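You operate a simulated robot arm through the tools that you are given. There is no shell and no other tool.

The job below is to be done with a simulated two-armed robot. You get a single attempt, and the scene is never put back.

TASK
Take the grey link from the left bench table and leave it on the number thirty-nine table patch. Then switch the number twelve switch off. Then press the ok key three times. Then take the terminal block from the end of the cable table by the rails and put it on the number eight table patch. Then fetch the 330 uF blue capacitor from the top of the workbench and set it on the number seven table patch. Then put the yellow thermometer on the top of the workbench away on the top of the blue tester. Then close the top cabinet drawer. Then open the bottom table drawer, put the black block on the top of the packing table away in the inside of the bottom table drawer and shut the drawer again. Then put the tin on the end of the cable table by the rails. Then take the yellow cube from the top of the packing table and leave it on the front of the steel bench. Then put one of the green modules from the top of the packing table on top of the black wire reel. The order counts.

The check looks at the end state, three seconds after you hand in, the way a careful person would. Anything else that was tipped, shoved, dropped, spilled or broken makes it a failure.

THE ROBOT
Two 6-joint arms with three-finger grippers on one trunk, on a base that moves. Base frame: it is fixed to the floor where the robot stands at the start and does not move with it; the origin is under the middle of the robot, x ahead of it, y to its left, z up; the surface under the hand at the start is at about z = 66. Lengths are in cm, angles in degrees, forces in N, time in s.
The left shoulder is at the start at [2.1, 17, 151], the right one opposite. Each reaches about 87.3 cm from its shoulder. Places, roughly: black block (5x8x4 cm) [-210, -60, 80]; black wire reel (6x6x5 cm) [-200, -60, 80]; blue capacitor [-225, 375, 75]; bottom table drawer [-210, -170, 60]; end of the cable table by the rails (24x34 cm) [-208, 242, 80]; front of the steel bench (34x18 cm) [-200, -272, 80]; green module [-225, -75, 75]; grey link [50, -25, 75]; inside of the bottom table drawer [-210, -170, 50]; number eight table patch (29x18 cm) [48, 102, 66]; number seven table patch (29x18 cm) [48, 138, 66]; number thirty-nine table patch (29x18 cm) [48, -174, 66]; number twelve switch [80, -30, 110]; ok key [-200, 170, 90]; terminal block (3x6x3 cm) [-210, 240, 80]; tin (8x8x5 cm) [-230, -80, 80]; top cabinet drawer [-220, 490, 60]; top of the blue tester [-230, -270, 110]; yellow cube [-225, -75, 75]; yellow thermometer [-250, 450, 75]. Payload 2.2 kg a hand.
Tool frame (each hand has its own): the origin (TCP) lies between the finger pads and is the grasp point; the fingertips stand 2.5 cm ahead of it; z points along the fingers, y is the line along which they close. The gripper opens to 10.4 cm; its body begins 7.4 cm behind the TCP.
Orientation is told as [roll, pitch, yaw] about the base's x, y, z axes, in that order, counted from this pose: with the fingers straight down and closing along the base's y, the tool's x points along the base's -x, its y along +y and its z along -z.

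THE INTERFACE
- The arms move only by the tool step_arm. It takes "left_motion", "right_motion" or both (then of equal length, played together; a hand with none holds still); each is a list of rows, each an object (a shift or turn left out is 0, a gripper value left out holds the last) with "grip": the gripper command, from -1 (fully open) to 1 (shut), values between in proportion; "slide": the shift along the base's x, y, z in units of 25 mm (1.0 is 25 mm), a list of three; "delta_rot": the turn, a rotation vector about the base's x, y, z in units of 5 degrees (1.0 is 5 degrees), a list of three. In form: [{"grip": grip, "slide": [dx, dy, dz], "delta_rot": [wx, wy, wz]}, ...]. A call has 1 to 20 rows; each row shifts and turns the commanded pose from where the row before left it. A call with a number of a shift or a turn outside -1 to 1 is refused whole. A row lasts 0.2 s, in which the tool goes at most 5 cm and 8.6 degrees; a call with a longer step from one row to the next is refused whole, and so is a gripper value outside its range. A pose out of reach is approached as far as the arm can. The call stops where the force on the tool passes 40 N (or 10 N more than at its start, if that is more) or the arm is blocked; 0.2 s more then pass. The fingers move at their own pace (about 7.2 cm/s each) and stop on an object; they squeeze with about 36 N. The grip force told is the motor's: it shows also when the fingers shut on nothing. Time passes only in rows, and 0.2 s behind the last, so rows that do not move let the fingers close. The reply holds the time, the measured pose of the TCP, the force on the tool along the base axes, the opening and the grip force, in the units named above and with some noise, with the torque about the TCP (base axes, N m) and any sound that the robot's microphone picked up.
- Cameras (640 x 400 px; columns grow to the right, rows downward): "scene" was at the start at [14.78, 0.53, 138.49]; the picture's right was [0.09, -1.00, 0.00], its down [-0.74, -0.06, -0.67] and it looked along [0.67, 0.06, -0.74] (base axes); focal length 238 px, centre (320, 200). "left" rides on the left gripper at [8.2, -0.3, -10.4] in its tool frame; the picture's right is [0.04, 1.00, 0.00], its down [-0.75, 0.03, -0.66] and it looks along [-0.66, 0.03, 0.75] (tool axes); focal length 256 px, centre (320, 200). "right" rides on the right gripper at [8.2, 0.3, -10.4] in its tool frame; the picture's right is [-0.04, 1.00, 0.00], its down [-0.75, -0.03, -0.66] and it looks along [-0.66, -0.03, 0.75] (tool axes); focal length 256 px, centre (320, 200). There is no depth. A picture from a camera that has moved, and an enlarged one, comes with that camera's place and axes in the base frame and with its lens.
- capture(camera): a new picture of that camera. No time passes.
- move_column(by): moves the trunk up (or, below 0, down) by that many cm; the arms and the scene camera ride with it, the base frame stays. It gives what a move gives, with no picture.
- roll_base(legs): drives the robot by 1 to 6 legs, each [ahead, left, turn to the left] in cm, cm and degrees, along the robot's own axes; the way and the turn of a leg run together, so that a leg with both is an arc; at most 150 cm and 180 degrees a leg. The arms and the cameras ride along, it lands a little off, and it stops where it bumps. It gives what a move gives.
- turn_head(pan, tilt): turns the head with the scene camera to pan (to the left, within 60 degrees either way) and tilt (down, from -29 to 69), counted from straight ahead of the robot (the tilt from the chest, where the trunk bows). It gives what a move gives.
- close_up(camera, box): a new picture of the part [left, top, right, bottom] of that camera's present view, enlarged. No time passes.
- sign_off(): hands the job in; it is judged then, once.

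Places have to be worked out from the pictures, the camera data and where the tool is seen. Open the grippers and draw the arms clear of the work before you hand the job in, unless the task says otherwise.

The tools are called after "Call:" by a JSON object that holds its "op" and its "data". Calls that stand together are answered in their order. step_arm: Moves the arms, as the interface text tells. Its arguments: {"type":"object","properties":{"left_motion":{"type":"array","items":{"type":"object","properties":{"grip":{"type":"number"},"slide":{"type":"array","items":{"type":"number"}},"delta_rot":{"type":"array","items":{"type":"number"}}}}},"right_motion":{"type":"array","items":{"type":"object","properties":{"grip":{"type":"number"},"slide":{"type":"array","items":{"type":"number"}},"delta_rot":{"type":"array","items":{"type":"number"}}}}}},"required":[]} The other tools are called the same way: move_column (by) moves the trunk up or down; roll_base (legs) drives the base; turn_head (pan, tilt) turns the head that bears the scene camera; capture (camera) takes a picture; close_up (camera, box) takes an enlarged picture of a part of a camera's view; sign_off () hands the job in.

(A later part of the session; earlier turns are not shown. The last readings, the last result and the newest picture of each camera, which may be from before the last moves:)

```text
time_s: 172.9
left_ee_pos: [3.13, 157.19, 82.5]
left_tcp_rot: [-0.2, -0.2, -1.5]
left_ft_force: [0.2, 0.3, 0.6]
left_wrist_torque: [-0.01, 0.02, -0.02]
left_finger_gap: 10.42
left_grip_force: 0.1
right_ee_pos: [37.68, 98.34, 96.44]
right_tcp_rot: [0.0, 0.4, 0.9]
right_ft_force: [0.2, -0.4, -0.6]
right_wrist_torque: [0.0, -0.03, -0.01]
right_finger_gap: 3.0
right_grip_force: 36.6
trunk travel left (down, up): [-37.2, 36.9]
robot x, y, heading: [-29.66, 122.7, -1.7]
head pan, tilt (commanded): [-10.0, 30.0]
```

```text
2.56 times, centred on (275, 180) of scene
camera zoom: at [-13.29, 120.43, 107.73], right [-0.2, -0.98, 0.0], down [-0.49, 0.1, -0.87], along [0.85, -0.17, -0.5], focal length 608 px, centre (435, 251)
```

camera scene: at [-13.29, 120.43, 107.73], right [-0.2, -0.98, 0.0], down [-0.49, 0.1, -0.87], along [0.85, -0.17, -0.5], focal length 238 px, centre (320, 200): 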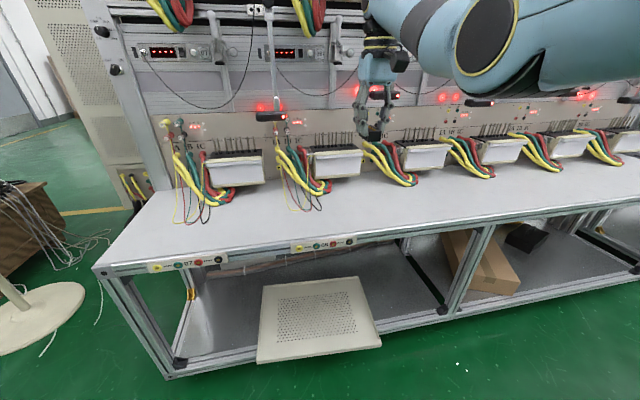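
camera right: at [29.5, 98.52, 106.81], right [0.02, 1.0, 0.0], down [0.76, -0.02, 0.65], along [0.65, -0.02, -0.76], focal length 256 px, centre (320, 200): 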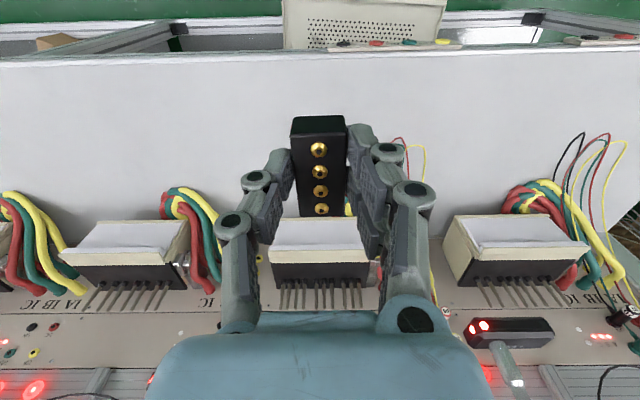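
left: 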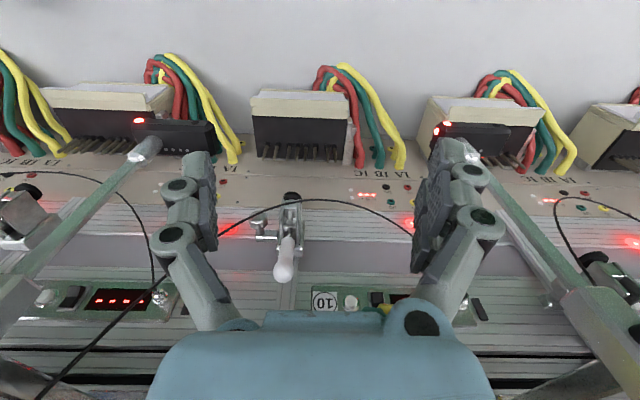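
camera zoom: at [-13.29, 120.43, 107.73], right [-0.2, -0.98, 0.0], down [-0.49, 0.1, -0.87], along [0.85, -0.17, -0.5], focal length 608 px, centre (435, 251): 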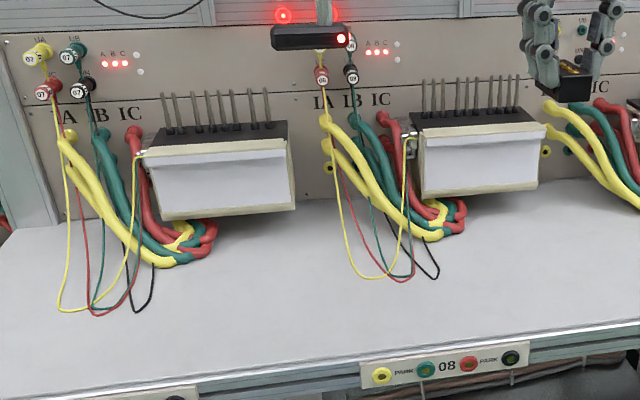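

Patch eight is the bench area in front of unit 08, centred near (48, 102); thin leads drape left of it around y 107–118. I drive ahead 9 cm and left 3.5 cm, then lower the trunk 12 cm.

Call:
{"op": "roll_base", "data": {"legs": [[9, 3.5, 1.6]]}}

Call:
{"op": "move_column", "data": {"by": -12}}

Call:
{"op": "capture", "data": {"camera": "scene"}}

Call:
{"op": "capture", "data": {"camera": "right"}}

```text
time_s: 174.0
left_ee_pos: [11.0, 161.53, 82.48]
left_tcp_rot: [-0.2, -0.1, 0.1]
left_ft_force: [-0.2, 0.6, 0.0]
left_wrist_torque: [-0.05, 0.04, 0.01]
left_finger_gap: 10.37
left_grip_force: 0.1
right_ee_pos: [47.53, 103.66, 96.25]
right_tcp_rot: [-0.1, 0.4, 2.6]
right_ft_force: [0.0, 0.5, -1.2]
right_wrist_torque: [-0.02, 0.04, -0.01]
right_finger_gap: 2.97
right_grip_force: 35.9
trunk travel left (down, up): [-37.2, 36.9]
robot x, y, heading: [-20.91, 125.96, 0.2]
head pan, tilt (commanded): [-10.0, 30.0]
```

```text
time_s: 175.5
left_ee_pos: [10.95, 161.5, 70.36]
left_tcp_rot: [-0.2, -0.2, 0.1]
left_ft_force: [0.3, -0.2, -0.2]
left_wrist_torque: [0.0, 0.02, -0.01]
left_finger_gap: 10.41
left_grip_force: 0.1
right_ee_pos: [47.48, 103.61, 82.75]
right_tcp_rot: [0.0, 1.9, 2.5]
right_ft_force: [-0.5, 0.1, -1.2]
right_wrist_torque: [0.04, -0.01, 0.0]
right_finger_gap: 3.0
right_grip_force: 36.0
trunk travel left (down, up): [-25.2, 48.9]
robot x, y, heading: [-20.5, 125.83, -0.0]
head pan, tilt (commanded): [-10.0, 30.0]
```

```text
taken
camera scene: at [-3.65, 124.31, 95.31], right [-0.17, -0.99, 0.0], down [-0.49, 0.09, -0.87], along [0.85, -0.15, -0.5], focal length 238 px, centre (320, 200)
```

scene: 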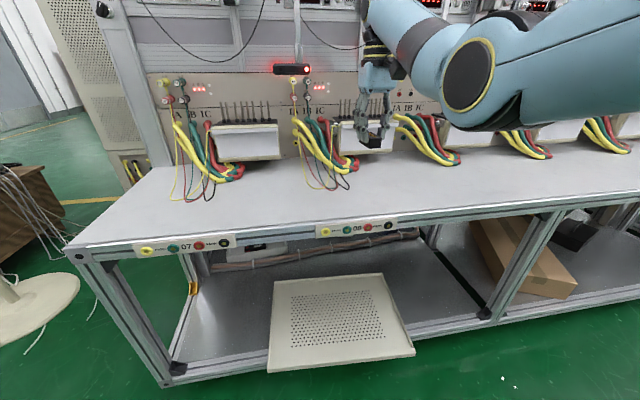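

```text
taken
camera right: at [39.57, 103.64, 93.23], right [0.0, 1.0, 0.0], down [0.78, 0.0, 0.63], along [0.63, 0.0, -0.78], focal length 256 px, centre (320, 200)
```

right: 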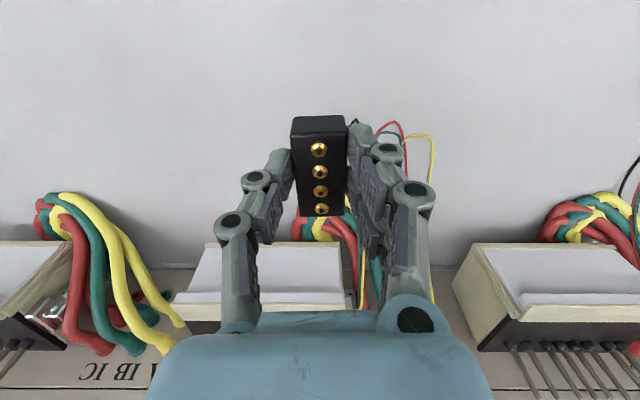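

The leads lie near y≥107, so I set the block a little to the right, at about (45.5, 99.5). I lower the arm to just above the bench.

Call:
{"op": "step_arm", "data": {"right_motion": [{"slide": [-0.2, -0.55, -0.6], "grip": 1}, {"slide": [-0.2, -0.55, -0.7]}, {"slide": [-0.2, -0.5, -0.9]}, {"slide": [-0.2, 0, -0.9]}, {"slide": [0, 0, -0.9]}, {"slide": [0, 0, -0.6]}, {}]}}

Call:
{"op": "capture", "data": {"camera": "right"}}

Call:
{"op": "close_up", "data": {"camera": "scene", "box": [290, 100, 450, 220]}}

```text
time_s: 177.1
left_ee_pos: [10.94, 161.51, 70.46]
left_tcp_rot: [-0.3, -0.2, 0.1]
left_ft_force: [0.3, 0.3, 0.2]
left_wrist_torque: [0.02, 0.03, 0.02]
left_finger_gap: 10.42
left_grip_force: 0.0
right_ee_pos: [45.51, 99.61, 71.01]
right_tcp_rot: [0.1, 2.0, 2.6]
right_ft_force: [-0.1, -0.5, -0.6]
right_wrist_torque: [-0.01, 0.03, 0.02]
right_finger_gap: 3.0
right_grip_force: 36.1
trunk travel left (down, up): [-25.2, 48.9]
robot x, y, heading: [-20.69, 126.57, 0.0]
head pan, tilt (commanded): [-10.0, 30.0]
```

```text
taken
camera right: at [37.67, 99.57, 81.52], right [0.0, 1.0, 0.0], down [0.78, 0.0, 0.63], along [0.63, 0.0, -0.78], focal length 256 px, centre (320, 200)
```

right: 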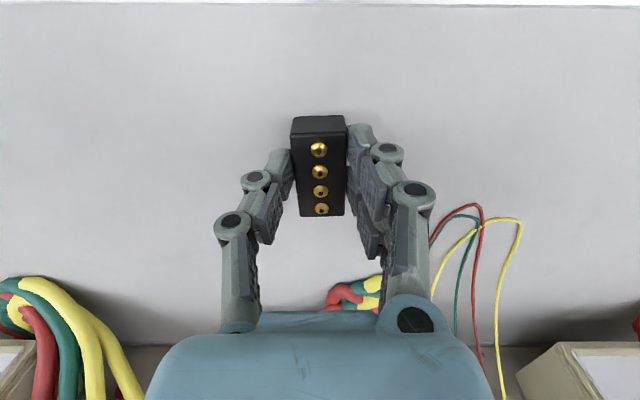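

```text
3.33 times, centred on (370, 160) of scene
camera zoom: at [-3.62, 124.31, 95.29], right [-0.17, -0.99, 0.0], down [-0.49, 0.09, -0.87], along [0.85, -0.15, -0.5], focal length 792 px, centre (153, 333)
```

zoom: 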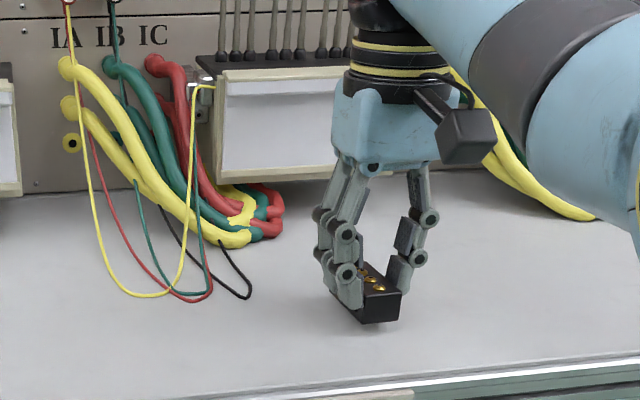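

The block is about 1 cm above the bench, clear of the leads. I level the 2° pitch and feel down for the bench.

Call:
{"op": "step_arm", "data": {"right_motion": [{"delta_rot": [0, -0.38, 0], "slide": [0, 0, -0.16], "grip": 1}, {"slide": [0, 0, -0.12]}, {}]}}

Call:
{"op": "step_arm", "data": {"right_motion": [{"slide": [0, 0, -0.08], "grip": 1}, {}]}}

Call:
{"op": "step_arm", "data": {"right_motion": [{"slide": [0, 0, -0.08], "grip": 1}, {}]}}

```text
time_s: 177.9
left_ee_pos: [10.97, 161.46, 70.39]
left_tcp_rot: [-0.2, -0.2, 0.1]
left_ft_force: [-0.6, 0.0, -0.2]
left_wrist_torque: [0.02, -0.03, 0.02]
left_finger_gap: 10.41
left_grip_force: 0.2
right_ee_pos: [45.52, 99.51, 70.23]
right_tcp_rot: [-0.1, 0.1, 2.6]
right_ft_force: [0.6, 0.1, -1.2]
right_wrist_torque: [0.01, 0.03, 0.02]
right_finger_gap: 2.98
right_grip_force: 35.9
trunk travel left (down, up): [-25.2, 48.9]
robot x, y, heading: [-20.9, 125.68, 0.2]
head pan, tilt (commanded): [-10.0, 30.0]
```

```text
time_s: 178.5
left_ee_pos: [10.9, 161.42, 70.4]
left_tcp_rot: [-0.2, -0.2, 0.1]
left_ft_force: [0.3, 0.3, -0.4]
left_wrist_torque: [0.02, -0.01, 0.0]
left_finger_gap: 10.4
left_grip_force: 0.0
right_ee_pos: [45.51, 99.55, 70.1]
right_tcp_rot: [-0.1, 0.1, 2.6]
right_ft_force: [0.0, 0.7, -0.7]
right_wrist_torque: [-0.01, 0.0, 0.02]
right_finger_gap: 3.0
right_grip_force: 36.3
trunk travel left (down, up): [-25.2, 48.9]
robot x, y, heading: [-20.73, 125.74, -0.1]
head pan, tilt (commanded): [-10.0, 30.0]
```

```text
time_s: 179.1
left_ee_pos: [10.93, 161.56, 70.48]
left_tcp_rot: [-0.2, -0.2, 0.1]
left_ft_force: [0.1, 0.0, -0.3]
left_wrist_torque: [-0.02, -0.03, -0.02]
left_finger_gap: 10.38
left_grip_force: 0.1
right_ee_pos: [45.48, 99.65, 70.0]
right_tcp_rot: [-0.2, 0.1, 2.6]
right_ft_force: [0.0, -0.9, 1.7]
right_wrist_torque: [-0.02, 0.07, 0.01]
right_finger_gap: 3.01
right_grip_force: 36.1
trunk travel left (down, up): [-25.2, 48.9]
robot x, y, heading: [-20.94, 126.24, -0.1]
head pan, tilt (commanded): [-10.0, 30.0]
```

The force has turned upward (1.7 N) at z=70.0: the block touches the bench. I open to 6 cm and rise straight up.

Call:
{"op": "step_arm", "data": {"right_motion": [{"grip": 0.2}, {"grip": 0.0}, {"grip": -0.15}, {"grip": -0.15}, {"grip": -0.15}, {"slide": [0, 0, 0.5]}, {"slide": [0, 0, 1]}, {"slide": [0, 0, 1]}, {"slide": [0, 0, 1]}, {"slide": [0, 0, 1]}, {}]}}

Call:
{"op": "capture", "data": {"camera": "scene"}}

Call:
{"op": "capture", "data": {"camera": "right"}}

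```text
time_s: 181.5
left_ee_pos: [10.96, 161.52, 70.35]
left_tcp_rot: [-0.2, -0.1, 0.1]
left_ft_force: [0.3, 0.3, 0.0]
left_wrist_torque: [0.0, 0.0, -0.01]
left_finger_gap: 10.4
left_grip_force: 0.1
right_ee_pos: [46.58, 99.7, 80.58]
right_tcp_rot: [-0.2, 0.1, 2.6]
right_ft_force: [0.2, -0.6, -0.4]
right_wrist_torque: [-0.01, 0.01, -0.01]
right_finger_gap: 5.99
right_grip_force: 0.0
right hand out of reach, approached as far as the arm can: row 10
trunk travel left (down, up): [-25.2, 48.9]
robot x, y, heading: [-20.82, 126.02, 0.1]
head pan, tilt (commanded): [-10.0, 30.0]
```

```text
taken
camera scene: at [-3.62, 124.31, 95.29], right [-0.17, -0.99, 0.0], down [-0.49, 0.09, -0.87], along [0.85, -0.15, -0.5], focal length 238 px, centre (320, 200)
```

scene: 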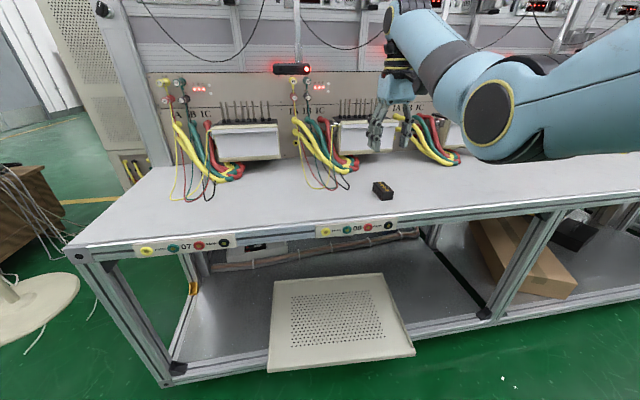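

```text
taken
camera right: at [38.38, 99.61, 90.97], right [0.0, 1.0, 0.0], down [0.76, 0.0, 0.65], along [0.65, 0.0, -0.76], focal length 256 px, centre (320, 200)
```

right: 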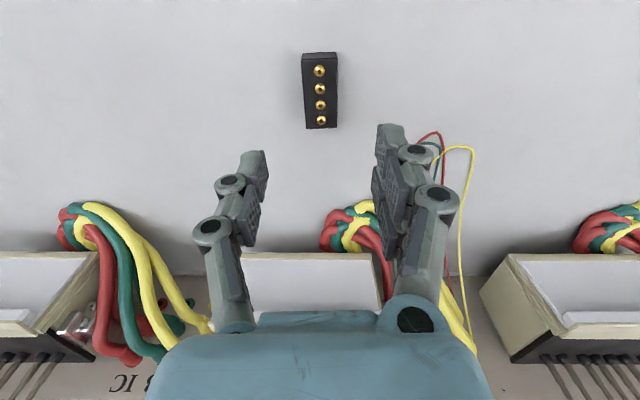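

The terminal block stands on patch eight. Next, the 330 uF capacitor: I raise the trunk, back to mid-aisle, turn round and drive along to the grey workbench around y≈355.

Call:
{"op": "move_column", "data": {"by": 20}}

Call:
{"op": "roll_base", "data": {"legs": [[-65, 0, 0], [0, 0, 90], [0, 0, 90], [0, -115, 0], [0, -113, 0]]}}

Call:
{"op": "turn_head", "data": {"pan": -10, "tilt": 30}}

Call:
{"op": "capture", "data": {"camera": "scene"}}

```text
time_s: 183.7
left_ee_pos: [10.95, 161.67, 90.39]
left_tcp_rot: [-0.2, -0.2, 0.1]
left_ft_force: [0.7, 0.2, -1.2]
left_wrist_torque: [0.01, 0.01, -0.01]
left_finger_gap: 10.39
left_grip_force: 0.0
right_ee_pos: [46.6, 99.62, 100.48]
right_tcp_rot: [0.0, 0.2, 2.6]
right_ft_force: [-0.5, -0.9, -0.3]
right_wrist_torque: [0.02, -0.01, -0.03]
right_finger_gap: 5.98
right_grip_force: 0.1
trunk travel left (down, up): [-45.2, 28.9]
robot x, y, heading: [-21.08, 125.72, 0.4]
head pan, tilt (commanded): [-10.0, 30.0]
```

```text
time_s: 205.8
left_ee_pos: [-117.25, 318.14, 90.5]
left_tcp_rot: [-0.2, -0.3, -179.9]
left_ft_force: [-0.5, -0.6, -0.2]
left_wrist_torque: [-0.03, 0.02, -0.01]
left_finger_gap: 10.41
left_grip_force: 0.1
right_ee_pos: [-152.98, 380.11, 100.58]
right_tcp_rot: [-0.1, 0.1, -177.3]
right_ft_force: [0.2, -0.1, -0.6]
right_wrist_torque: [0.0, -0.01, 0.01]
right_finger_gap: 5.98
right_grip_force: 0.0
trunk travel left (down, up): [-45.2, 28.9]
robot x, y, heading: [-85.64, 353.48, -180.1]
head pan, tilt (commanded): [-10.0, 30.0]
```

```text
time_s: 206.4
left_ee_pos: [-117.25, 318.25, 90.51]
left_tcp_rot: [-0.1, -0.2, -179.9]
left_ft_force: [0.2, -0.8, 0.4]
left_wrist_torque: [0.01, 0.03, -0.01]
left_finger_gap: 10.38
left_grip_force: 0.0
right_ee_pos: [-152.9, 380.11, 100.67]
right_tcp_rot: [0.0, 0.1, -177.4]
right_ft_force: [0.9, -0.1, -0.5]
right_wrist_torque: [0.02, 0.03, 0.01]
right_finger_gap: 5.95
right_grip_force: 0.0
trunk travel left (down, up): [-45.2, 28.9]
robot x, y, heading: [-85.09, 353.92, -179.9]
head pan, tilt (commanded): [-10.0, 30.0]
```

```text
taken
camera scene: at [-101.9, 355.07, 115.95], right [0.17, 0.99, 0.0], down [0.49, -0.09, -0.87], along [-0.85, 0.15, -0.5], focal length 238 px, centre (320, 200)
```

scene: 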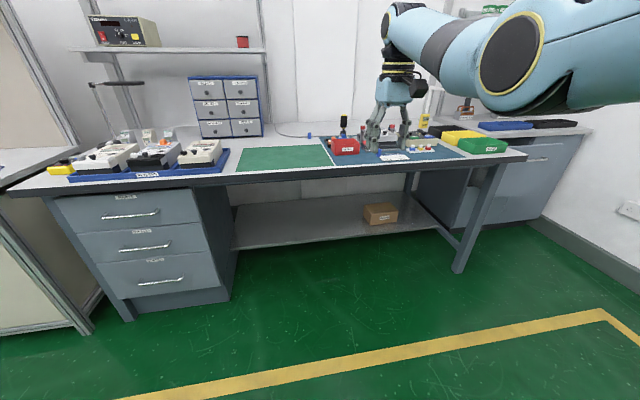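

Now I zoom in on the workbench top to find the blue capacitors.

Call:
{"op": "close_up", "data": {"camera": "scene", "box": [240, 100, 400, 180]}}

Call:
{"op": "close_up", "data": {"camera": "scene", "box": [360, 90, 540, 170]}}

Call:
{"op": "capture", "data": {"camera": "right"}}

```text
4.00 times, centred on (320, 140) of scene
camera zoom: at [-101.9, 355.07, 115.95], right [0.17, 0.99, 0.0], down [0.49, -0.09, -0.87], along [-0.85, 0.15, -0.5], focal length 950 px, centre (320, 440)
```

zoom: 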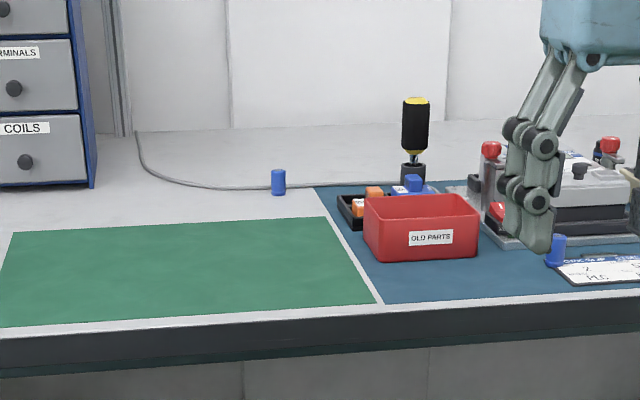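

```text
3.56 times, centred on (450, 130) of scene
camera zoom: at [-101.9, 355.07, 115.95], right [0.17, 0.99, 0.0], down [0.49, -0.09, -0.87], along [-0.85, 0.15, -0.5], focal length 844 px, centre (-142, 449)
```

zoom: 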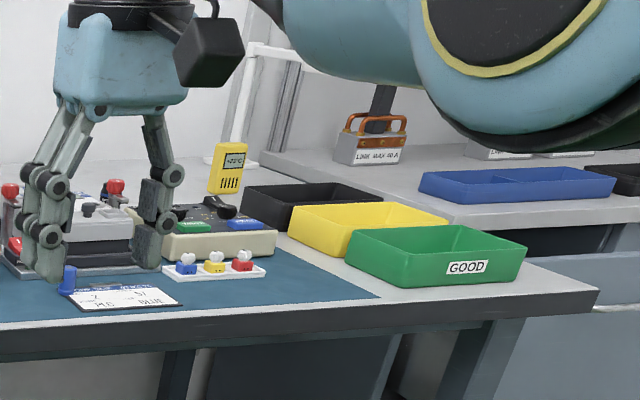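

```text
taken
camera right: at [-144.84, 380.08, 110.99], right [0.01, -1.0, 0.0], down [-0.76, 0.0, 0.66], along [-0.66, 0.0, -0.76], focal length 256 px, centre (320, 200)
```

right: 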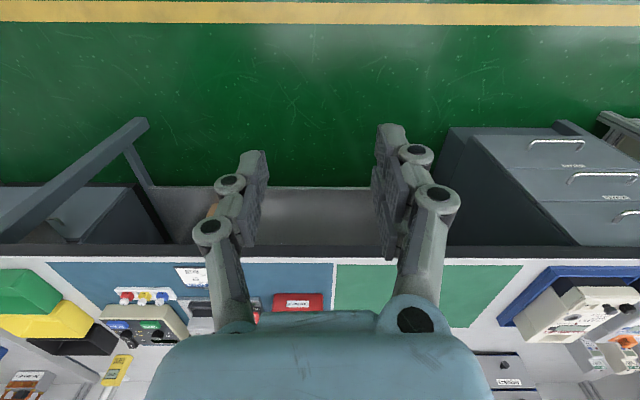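

Call:
{"op": "close_up", "data": {"camera": "scene", "box": [300, 138, 324, 153]}}

Call:
{"op": "close_up", "data": {"camera": "scene", "box": [372, 154, 416, 181]}}

Call:
{"op": "close_up", "data": {"camera": "scene", "box": [320, 135, 370, 167]}}

```text
16.00 times, centred on (312, 146) of scene
camera zoom: at [-101.9, 355.07, 115.95], right [0.17, 0.99, 0.0], down [0.49, -0.09, -0.87], along [-0.85, 0.15, -0.5], focal length 3800 px, centre (448, 1072)
```

zoom: 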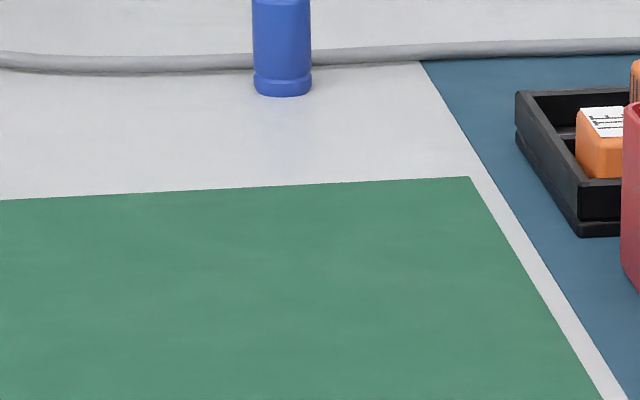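

```text
14.55 times, centred on (394, 168) of scene
camera zoom: at [-101.9, 355.07, 115.95], right [0.17, 0.99, 0.0], down [0.49, -0.09, -0.87], along [-0.85, 0.15, -0.5], focal length 3455 px, centre (-756, 673)
```

zoom: 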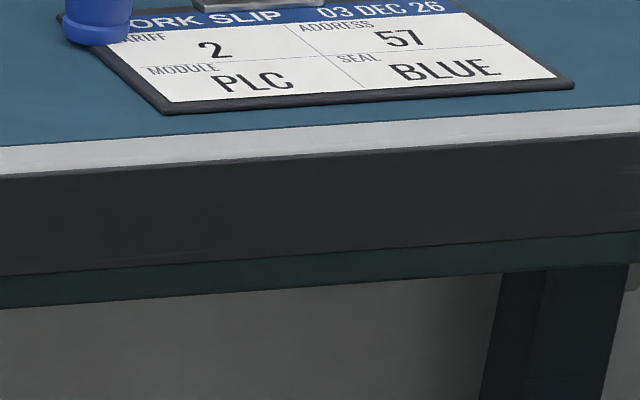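

```text
12.50 times, centred on (345, 151) of scene
camera zoom: at [-101.9, 355.07, 115.95], right [0.17, 0.99, 0.0], down [0.49, -0.09, -0.87], along [-0.85, 0.15, -0.5], focal length 2969 px, centre (8, 812)
```

zoom: 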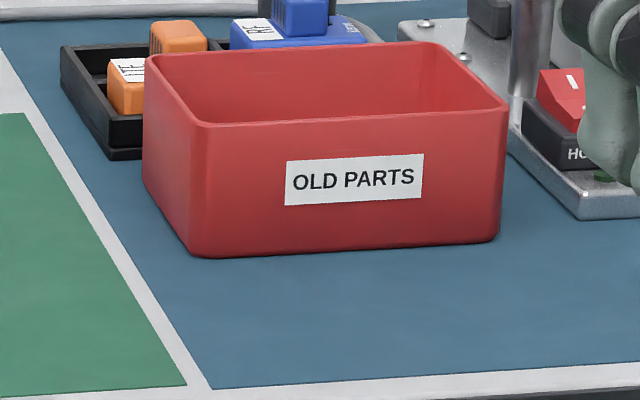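

Call:
{"op": "close_up", "data": {"camera": "scene", "box": [303, 136, 319, 146]}}

Call:
{"op": "close_up", "data": {"camera": "scene", "box": [371, 152, 387, 162]}}

Call:
{"op": "close_up", "data": {"camera": "right", "box": [100, 240, 340, 360]}}

```text
16.00 times, centred on (311, 141) of scene
camera zoom: at [-101.9, 355.07, 115.95], right [0.17, 0.99, 0.0], down [0.49, -0.09, -0.87], along [-0.85, 0.15, -0.5], focal length 3800 px, centre (464, 1144)
```

zoom: 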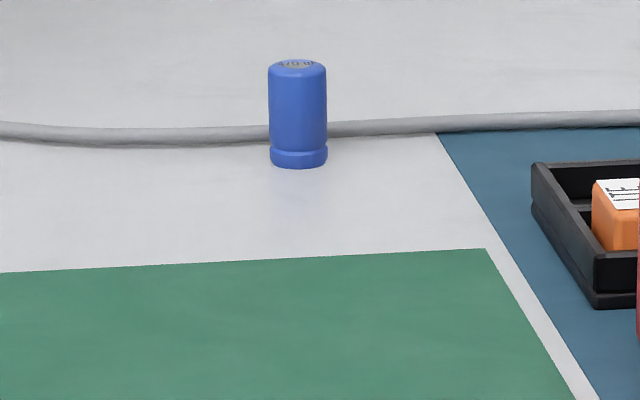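

```text
16.00 times, centred on (379, 157) of scene
camera zoom: at [-101.9, 355.07, 115.95], right [0.17, 0.99, 0.0], down [0.49, -0.09, -0.87], along [-0.85, 0.15, -0.5], focal length 3800 px, centre (-624, 888)
```

zoom: 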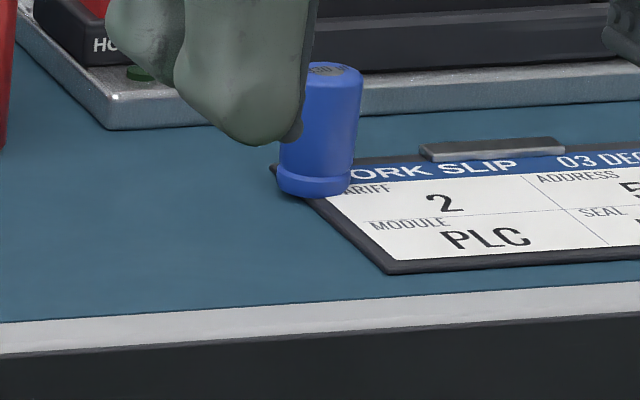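

```text
2.67 times, centred on (220, 300) of right
camera zoom: at [-144.84, 380.08, 110.99], right [0.01, -1.0, 0.0], down [-0.76, 0.0, 0.66], along [-0.66, 0.0, -0.76], focal length 683 px, centre (587, -67)
```

zoom: 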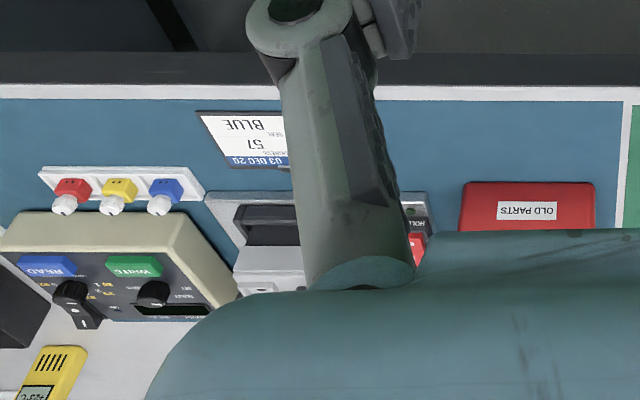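

The values are printed on the capacitors' tops. I raise the trunk and drive nearer to read them from above.

Call:
{"op": "move_column", "data": {"by": 18}}

Call:
{"op": "roll_base", "data": {"legs": [[35, 0, 0]]}}

Call:
{"op": "turn_head", "data": {"pan": -8, "tilt": 40}}

Call:
{"op": "capture", "data": {"camera": "scene"}}

Call:
{"op": "capture", "data": {"camera": "right"}}

```text
time_s: 208.4
left_ee_pos: [-117.15, 318.3, 108.39]
left_tcp_rot: [-0.1, -0.3, -180.0]
left_ft_force: [-1.1, 0.0, 0.3]
left_wrist_torque: [0.0, -0.02, -0.01]
left_finger_gap: 10.42
left_grip_force: 0.0
right_ee_pos: [-152.96, 380.11, 118.7]
right_tcp_rot: [-0.1, 0.0, -177.4]
right_ft_force: [1.1, -0.4, 0.7]
right_wrist_torque: [0.01, -0.01, -0.01]
right_finger_gap: 5.98
right_grip_force: 0.0
trunk travel left (down, up): [-63.2, 10.9]
robot x, y, heading: [-85.47, 353.58, -179.8]
head pan, tilt (commanded): [-10.0, 30.0]
```

```text
time_s: 210.7
left_ee_pos: [-152.85, 317.74, 108.44]
left_tcp_rot: [-0.2, -0.1, -179.6]
left_ft_force: [0.7, -0.6, 0.7]
left_wrist_torque: [-0.03, -0.02, 0.03]
left_finger_gap: 10.38
left_grip_force: 0.1
right_ee_pos: [-189.11, 379.23, 118.6]
right_tcp_rot: [-0.1, 0.1, -177.0]
right_ft_force: [-0.5, 0.0, 0.3]
right_wrist_torque: [0.01, -0.01, -0.01]
right_finger_gap: 6.01
right_grip_force: 0.0
trunk travel left (down, up): [-63.2, 10.9]
robot x, y, heading: [-121.68, 353.62, -179.5]
head pan, tilt (commanded): [-10.0, 30.0]
```

```text
time_s: 211.4
left_ee_pos: [-152.81, 317.72, 108.43]
left_tcp_rot: [-0.2, -0.2, -179.5]
left_ft_force: [-0.7, -0.3, -0.3]
left_wrist_torque: [0.02, 0.0, -0.02]
left_finger_gap: 10.4
left_grip_force: 0.0
right_ee_pos: [-189.03, 379.42, 118.66]
right_tcp_rot: [-0.1, 0.1, -177.0]
right_ft_force: [0.1, -0.6, 1.0]
right_wrist_torque: [0.03, -0.03, -0.01]
right_finger_gap: 6.0
right_grip_force: 0.1
trunk travel left (down, up): [-63.2, 10.9]
robot x, y, heading: [-121.44, 353.51, -179.4]
head pan, tilt (commanded): [-8.0, 40.0]
```

```text
taken
camera scene: at [-137.04, 354.37, 132.63], right [0.13, 0.99, 0.0], down [0.64, -0.08, -0.77], along [-0.76, 0.1, -0.64], focal length 238 px, centre (320, 200)
```

scene: 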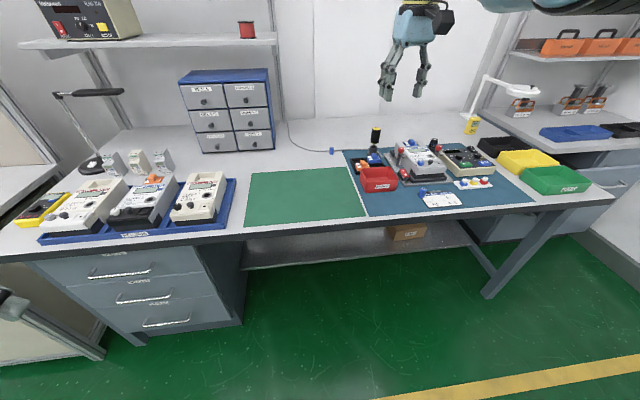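

```text
taken
camera right: at [-180.92, 379.42, 129.0], right [0.01, -1.0, 0.0], down [-0.76, -0.01, 0.66], along [-0.66, -0.01, -0.76], focal length 256 px, centre (320, 200)
```

right: 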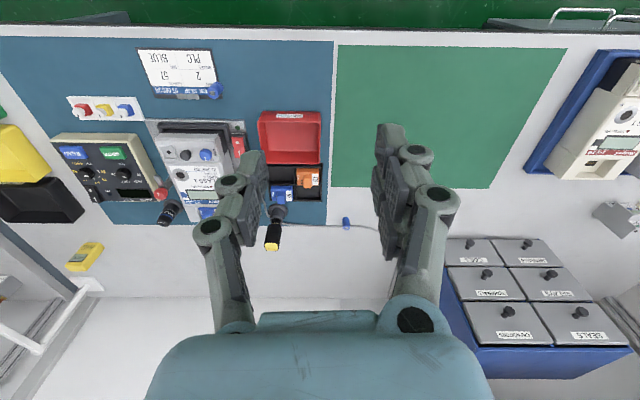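

Call:
{"op": "close_up", "data": {"camera": "right", "box": [200, 76, 232, 96]}}

Call:
{"op": "close_up", "data": {"camera": "right", "box": [330, 210, 362, 230]}}

Call:
{"op": "close_up", "data": {"camera": "scene", "box": [410, 178, 442, 198]}}

Call:
{"op": "close_up", "data": {"camera": "scene", "box": [316, 140, 348, 160]}}

Call:
{"op": "close_up", "data": {"camera": "right", "box": [140, 90, 340, 260]}}

```text
16.00 times, centred on (216, 86) of right
camera zoom: at [-180.92, 379.42, 129.0], right [0.01, -1.0, 0.0], down [-0.76, -0.01, 0.66], along [-0.66, -0.01, -0.76], focal length 4096 px, centre (1984, 2024)
```

zoom: 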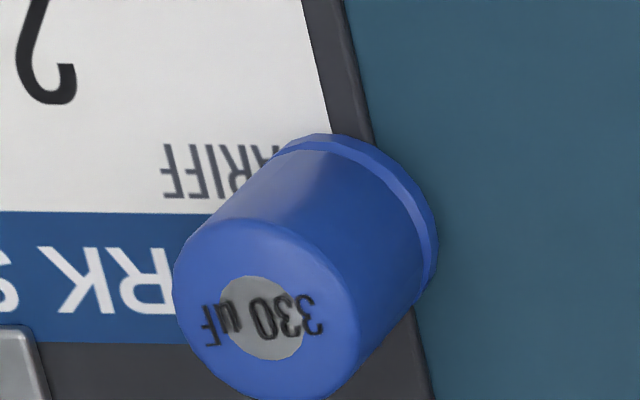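

```text
16.00 times, centred on (346, 220) of right
camera zoom: at [-180.92, 379.42, 129.0], right [0.01, -1.0, 0.0], down [-0.76, -0.01, 0.66], along [-0.66, -0.01, -0.76], focal length 4096 px, centre (-96, -120)
```

zoom: 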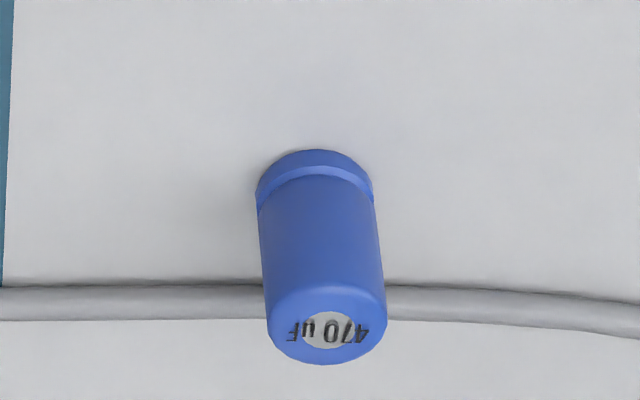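

```text
16.00 times, centred on (426, 188) of scene
camera zoom: at [-137.04, 354.37, 132.63], right [0.13, 0.99, 0.0], down [0.64, -0.08, -0.77], along [-0.76, 0.1, -0.64], focal length 3800 px, centre (-1376, 392)
```

zoom: 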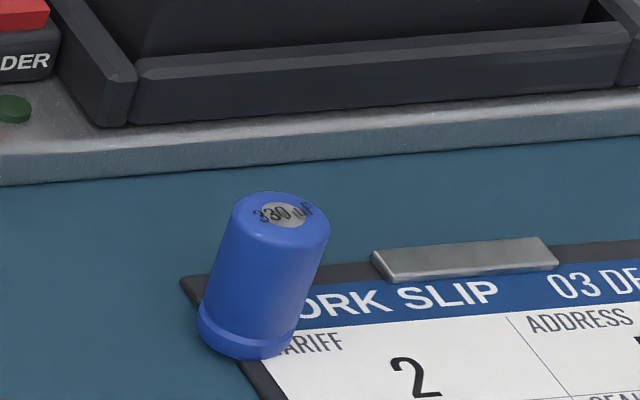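

```text
16.00 times, centred on (332, 150) of scene
camera zoom: at [-137.04, 354.37, 132.63], right [0.13, 0.99, 0.0], down [0.64, -0.08, -0.77], along [-0.76, 0.1, -0.64], focal length 3800 px, centre (128, 1000)
```

zoom: 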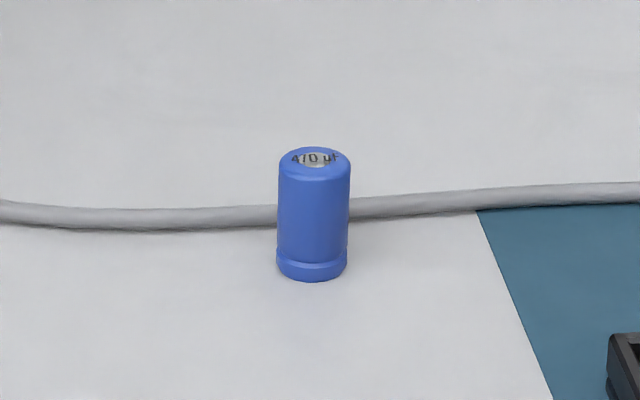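

```text
2.35 times, centred on (240, 175) of right
camera zoom: at [-180.92, 379.42, 129.0], right [0.01, -1.0, 0.0], down [-0.76, -0.01, 0.66], along [-0.66, -0.01, -0.76], focal length 602 px, centre (508, 259)
```

zoom: 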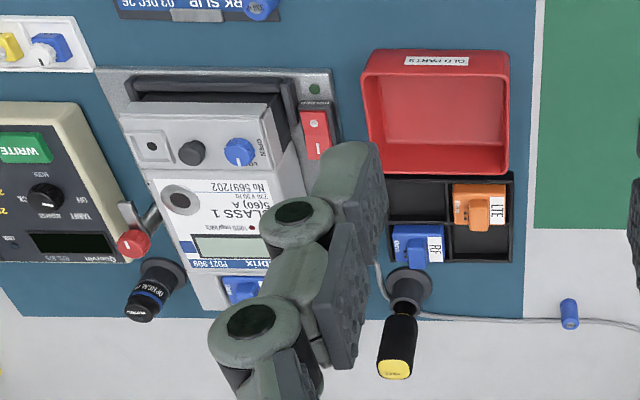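

The 330 uF capacitor is the one by the work slip: about 2 cm wide and 4 cm tall at (-196.2, 397.6), top at z=84; the other is 470 uF. I shift right 18 cm and ahead 6 cm, then lower the trunk with the hand over it.

Call:
{"op": "roll_base", "data": {"legs": [[6, -18, 0]]}}

Call:
{"op": "move_column", "data": {"by": -18}}

Call:
{"op": "capture", "data": {"camera": "right"}}

Call:
{"op": "turn_head", "data": {"pan": -10, "tilt": 35}}

Call:
{"op": "capture", "data": {"camera": "scene"}}

```text
time_s: 213.0
left_ee_pos: [-159.11, 336.15, 108.44]
left_tcp_rot: [-0.1, -0.2, -179.5]
left_ft_force: [-0.5, 0.1, 1.2]
left_wrist_torque: [-0.02, 0.02, 0.0]
left_finger_gap: 10.4
left_grip_force: 0.0
right_ee_pos: [-195.26, 397.87, 118.67]
right_tcp_rot: [0.0, 0.1, -177.1]
right_ft_force: [0.1, 0.1, -0.1]
right_wrist_torque: [-0.02, -0.01, -0.01]
right_finger_gap: 5.97
right_grip_force: 0.0
trunk travel left (down, up): [-63.2, 10.9]
robot x, y, heading: [-127.53, 371.27, -179.6]
head pan, tilt (commanded): [-8.0, 40.0]
```

```text
time_s: 215.0
left_ee_pos: [-159.12, 336.11, 90.47]
left_tcp_rot: [-0.2, -0.2, -179.6]
left_ft_force: [0.3, 0.1, 0.3]
left_wrist_torque: [0.01, -0.01, 0.01]
left_finger_gap: 10.39
left_grip_force: 0.1
right_ee_pos: [-195.11, 397.85, 100.69]
right_tcp_rot: [-0.1, 0.1, -177.1]
right_ft_force: [-0.7, 0.9, 1.0]
right_wrist_torque: [0.02, 0.0, -0.01]
right_finger_gap: 5.96
right_grip_force: 0.1
trunk travel left (down, up): [-45.2, 28.9]
robot x, y, heading: [-127.86, 371.93, -179.6]
head pan, tilt (commanded): [-8.0, 40.0]
```

```text
taken
camera right: at [-187.09, 397.9, 111.03], right [0.01, -1.0, 0.0], down [-0.76, -0.01, 0.66], along [-0.66, -0.01, -0.76], focal length 256 px, centre (320, 200)
```

right: 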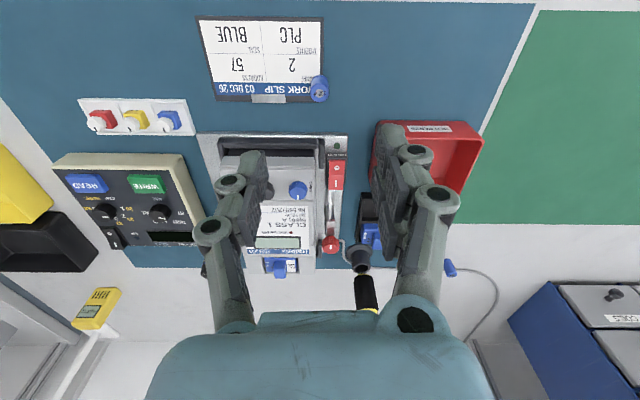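

```text
time_s: 215.6
left_ee_pos: [-159.08, 336.04, 90.51]
left_tcp_rot: [-0.2, -0.2, -179.6]
left_ft_force: [0.1, -0.2, -0.3]
left_wrist_torque: [0.03, -0.01, 0.0]
left_finger_gap: 10.42
left_grip_force: 0.1
right_ee_pos: [-195.12, 397.87, 100.8]
right_tcp_rot: [-0.1, 0.1, -177.1]
right_ft_force: [-0.5, -0.3, -1.0]
right_wrist_torque: [-0.01, 0.03, 0.01]
right_finger_gap: 5.99
right_grip_force: 0.1
trunk travel left (down, up): [-45.2, 28.9]
robot x, y, heading: [-127.71, 371.98, -179.8]
head pan, tilt (commanded): [-10.0, 35.0]
```

```text
taken
camera scene: at [-143.8, 373.07, 115.17], right [0.17, 0.99, 0.0], down [0.57, -0.1, -0.82], along [-0.81, 0.14, -0.57], focal length 238 px, centre (320, 200)
```

scene: 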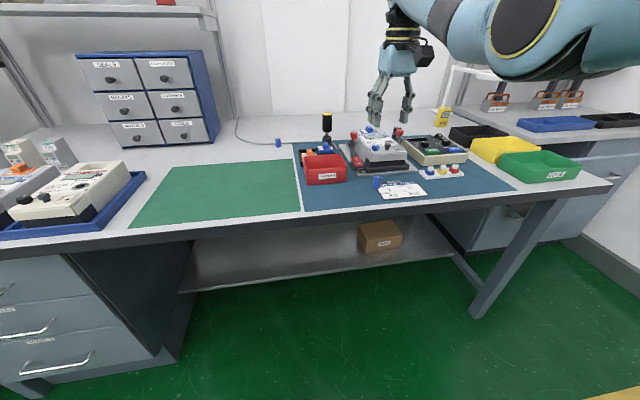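

Call:
{"op": "close_up", "data": {"camera": "right", "box": [260, 60, 380, 135]}}

Call:
{"op": "close_up", "data": {"camera": "scene", "box": [340, 110, 460, 210]}}

```text
5.33 times, centred on (320, 98) of right
camera zoom: at [-187.11, 397.9, 111.0], right [0.01, -1.0, 0.0], down [-0.76, -0.01, 0.66], along [-0.66, -0.01, -0.76], focal length 1365 px, centre (320, 747)
```

zoom: 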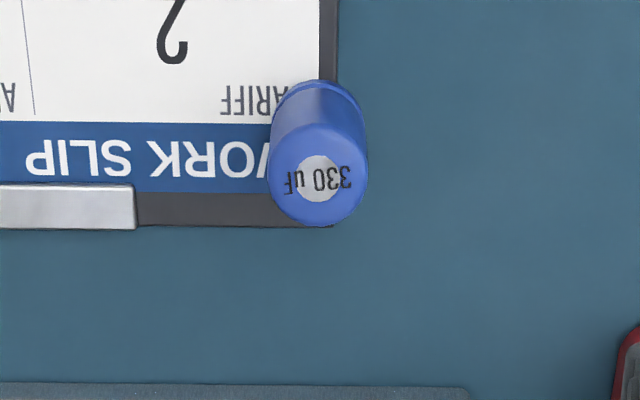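

```text
4.00 times, centred on (400, 160) of scene
camera zoom: at [-143.8, 373.07, 115.17], right [0.17, 0.99, 0.0], down [0.57, -0.1, -0.82], along [-0.81, 0.14, -0.57], focal length 950 px, centre (0, 360)
```

zoom: 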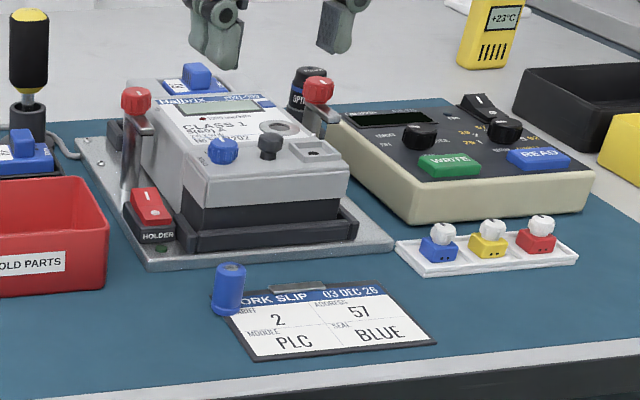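

The cap stands at (-196.0, 397.8) right under the hand. I align, then lower by the trunk 14 cm with the fingers straddling it.

Call:
{"op": "step_arm", "data": {"right_motion": [{"slide": [-0.36, -0.04, -0.2], "grip": -0.15}, {}]}}

Call:
{"op": "move_column", "data": {"by": -11}}

Call:
{"op": "capture", "data": {"camera": "right"}}

Call:
{"op": "close_up", "data": {"camera": "scene", "box": [340, 80, 460, 180]}}

```text
time_s: 216.2
left_ee_pos: [-158.99, 336.04, 90.52]
left_tcp_rot: [-0.2, -0.3, -179.6]
left_ft_force: [-0.1, 0.3, -0.2]
left_wrist_torque: [-0.04, 0.01, 0.02]
left_finger_gap: 10.4
left_grip_force: 0.1
right_ee_pos: [-196.05, 397.88, 100.3]
right_tcp_rot: [-0.1, 0.0, -177.1]
right_ft_force: [-0.1, 0.3, -0.2]
right_wrist_torque: [-0.02, 0.0, 0.01]
right_finger_gap: 5.99
right_grip_force: 0.1
trunk travel left (down, up): [-45.2, 28.9]
robot x, y, heading: [-127.86, 371.77, -179.7]
head pan, tilt (commanded): [-10.0, 35.0]
```

```text
time_s: 217.7
left_ee_pos: [-159.21, 336.17, 79.45]
left_tcp_rot: [-0.2, -0.2, -179.6]
left_ft_force: [-0.8, -0.1, -0.1]
left_wrist_torque: [0.0, 0.03, -0.01]
left_finger_gap: 10.4
left_grip_force: 0.2
right_ee_pos: [-196.09, 397.61, 89.24]
right_tcp_rot: [-0.1, 0.1, -177.0]
right_ft_force: [0.3, 0.4, 0.8]
right_wrist_torque: [-0.02, -0.03, -0.04]
right_finger_gap: 5.98
right_grip_force: 0.1
trunk travel left (down, up): [-34.2, 39.9]
robot x, y, heading: [-127.94, 371.45, -179.4]
head pan, tilt (commanded): [-10.0, 35.0]
```

```text
taken
camera right: at [-187.98, 397.79, 99.55], right [0.01, -1.0, 0.0], down [-0.76, -0.01, 0.66], along [-0.66, -0.01, -0.76], focal length 256 px, centre (320, 200)
```

right: 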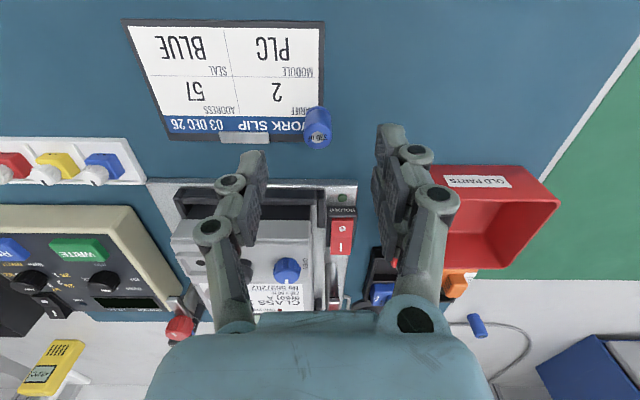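

```text
4.00 times, centred on (400, 130) of scene
camera zoom: at [-144.21, 373.08, 103.86], right [0.17, 0.99, 0.0], down [0.57, -0.1, -0.82], along [-0.81, 0.14, -0.57], focal length 950 px, centre (0, 480)
```

zoom: 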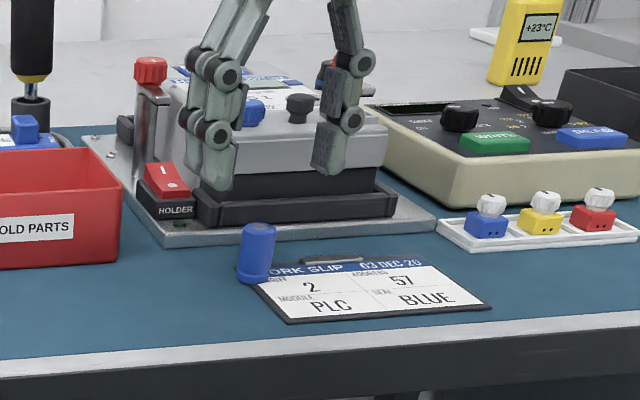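

Aligned. I lower 5.6 cm around the cap and close gently on it.

Call:
{"op": "step_arm", "data": {"right_motion": [{"slide": [0.05, 0.04, -0.8]}, {"slide": [0, 0, -0.8]}, {"slide": [0, 0, -0.64]}, {}, {"grip": 1}, {"grip": 1}, {"grip": 1}, {"grip": 1}, {"grip": 1}]}}

Call:
{"op": "capture", "data": {"camera": "right"}}

Call:
{"op": "close_up", "data": {"camera": "scene", "box": [340, 80, 460, 180]}}

```text
time_s: 219.7
left_ee_pos: [-159.13, 336.22, 79.46]
left_tcp_rot: [-0.3, -0.2, -179.6]
left_ft_force: [0.0, 0.2, 0.0]
left_wrist_torque: [0.03, 0.02, 0.01]
left_finger_gap: 10.41
left_grip_force: 0.0
right_ee_pos: [-195.97, 397.84, 83.55]
right_tcp_rot: [-0.1, 0.1, -177.1]
right_ft_force: [-0.8, 0.6, 0.7]
right_wrist_torque: [0.02, -0.06, -0.03]
right_finger_gap: 1.84
right_grip_force: 36.1
trunk travel left (down, up): [-34.2, 39.9]
robot x, y, heading: [-127.64, 372.04, -179.4]
head pan, tilt (commanded): [-10.0, 35.0]
```

```text
taken
camera right: at [-187.79, 397.85, 93.9], right [0.01, -1.0, 0.0], down [-0.76, -0.01, 0.66], along [-0.66, -0.01, -0.76], focal length 256 px, centre (320, 200)
```

right: 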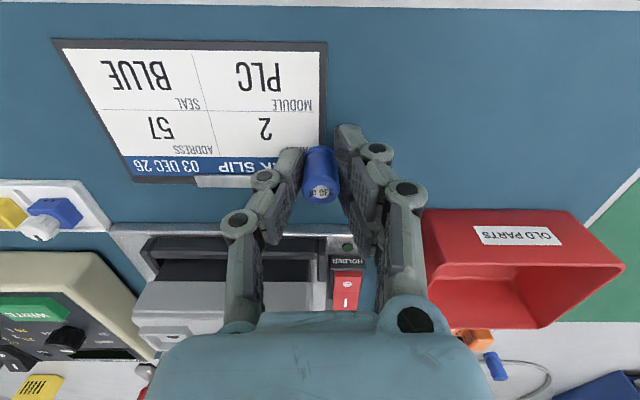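

```text
4.00 times, centred on (400, 130) of scene
camera zoom: at [-144.23, 373.07, 103.85], right [0.17, 0.99, 0.0], down [0.57, -0.1, -0.82], along [-0.81, 0.14, -0.57], focal length 950 px, centre (0, 480)
```

zoom: 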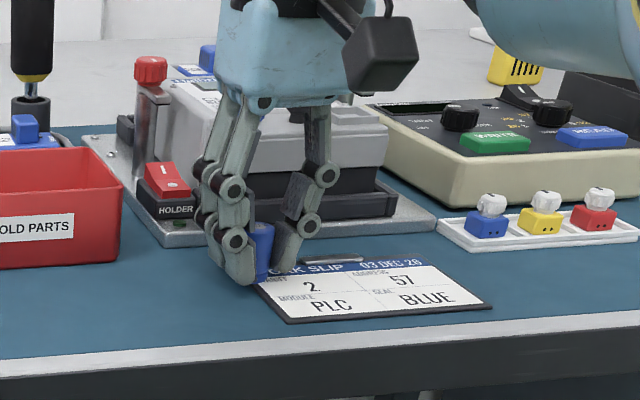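

Gripped at 1.84 cm. I lift straight up 10 cm and check that the work slip stays put.

Call:
{"op": "step_arm", "data": {"right_motion": [{"slide": [0, 0, 0.4], "grip": 1}, {"slide": [0, 0, 0.6]}, {"slide": [0, 0, 1]}, {"slide": [0, 0, 1]}, {"slide": [0, 0, 1]}, {}]}}

Call:
{"op": "capture", "data": {"camera": "scene"}}

Call:
{"op": "capture", "data": {"camera": "right"}}

```text
time_s: 221.1
left_ee_pos: [-159.05, 336.0, 79.45]
left_tcp_rot: [-0.1, -0.2, -179.6]
left_ft_force: [0.6, 0.0, -0.3]
left_wrist_torque: [0.01, 0.03, 0.01]
left_finger_gap: 10.4
left_grip_force: 0.1
right_ee_pos: [-195.9, 397.87, 93.44]
right_tcp_rot: [-0.1, 0.3, -177.1]
right_ft_force: [0.9, 0.1, -0.1]
right_wrist_torque: [0.02, 0.02, 0.0]
right_finger_gap: 1.82
right_grip_force: 35.8
trunk travel left (down, up): [-34.2, 39.9]
robot x, y, heading: [-127.64, 372.18, -179.7]
head pan, tilt (commanded): [-10.0, 35.0]
```

```text
taken
camera scene: at [-144.24, 373.08, 103.84], right [0.17, 0.99, 0.0], down [0.57, -0.1, -0.82], along [-0.81, 0.14, -0.57], focal length 238 px, centre (320, 200)
```

scene: 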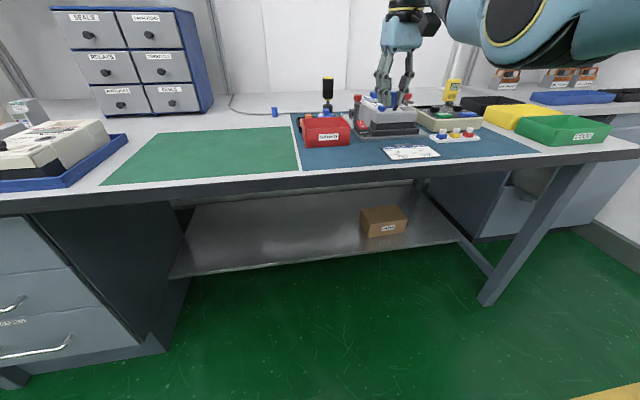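

```text
taken
camera right: at [-187.89, 397.94, 103.92], right [0.01, -1.0, 0.0], down [-0.76, -0.01, 0.65], along [-0.65, -0.01, -0.76], focal length 256 px, centre (320, 200)
```

right: 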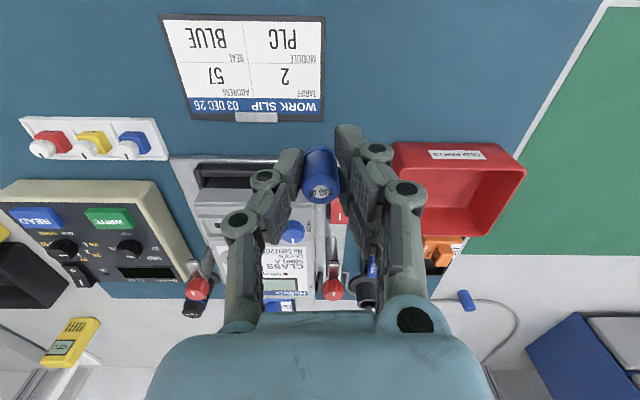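

The capacitor is held and nothing else moved. I back off, turn round, and drive to patch seven at (48, 138).

Call:
{"op": "roll_base", "data": {"legs": [[-45, 0, 0], [0, 0, 90], [0, 0, 90], [0, -106, 0], [0, -105, 0]]}}

Call:
{"op": "turn_head", "data": {"pan": -10, "tilt": 30}}

Call:
{"op": "capture", "data": {"camera": "scene"}}

```text
time_s: 241.7
left_ee_pos: [-47.17, 193.31, 79.52]
left_tcp_rot: [-0.2, -0.2, 1.4]
left_ft_force: [0.2, -0.7, -0.1]
left_wrist_torque: [0.01, -0.01, 0.01]
left_finger_gap: 10.42
left_grip_force: 0.1
right_ee_pos: [-9.31, 132.26, 93.5]
right_tcp_rot: [0.0, 0.2, 3.9]
right_ft_force: [0.6, 0.4, 0.9]
right_wrist_torque: [0.0, -0.02, 0.0]
right_finger_gap: 1.88
right_grip_force: 35.8
trunk travel left (down, up): [-34.2, 39.9]
robot x, y, heading: [-77.92, 157.39, 1.6]
head pan, tilt (commanded): [-10.0, 35.0]
```

```text
time_s: 242.3
left_ee_pos: [-47.23, 193.41, 79.41]
left_tcp_rot: [-0.1, -0.1, 1.5]
left_ft_force: [0.4, 0.7, -0.6]
left_wrist_torque: [-0.01, 0.0, -0.01]
left_finger_gap: 10.43
left_grip_force: 0.1
right_ee_pos: [-9.31, 132.45, 93.48]
right_tcp_rot: [-0.2, 0.1, 3.9]
right_ft_force: [-0.1, 0.4, -0.1]
right_wrist_torque: [-0.02, 0.0, -0.01]
right_finger_gap: 1.87
right_grip_force: 36.0
trunk travel left (down, up): [-34.2, 39.9]
robot x, y, heading: [-78.1, 157.57, 1.3]
head pan, tilt (commanded): [-10.0, 30.0]
```

```text
taken
camera scene: at [-61.49, 155.87, 104.62], right [-0.15, -0.99, 0.0], down [-0.5, 0.07, -0.87], along [0.86, -0.13, -0.5], focal length 238 px, centre (320, 200)
```

scene: 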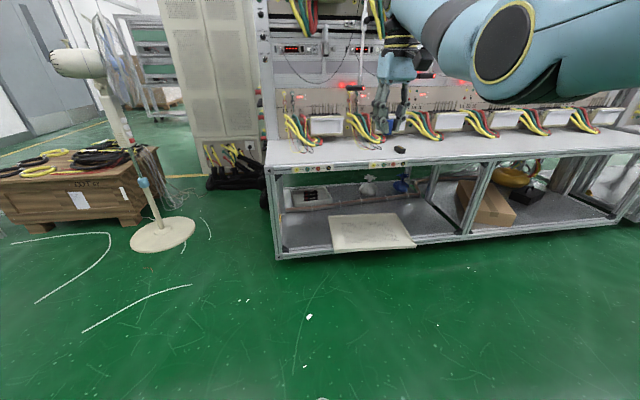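

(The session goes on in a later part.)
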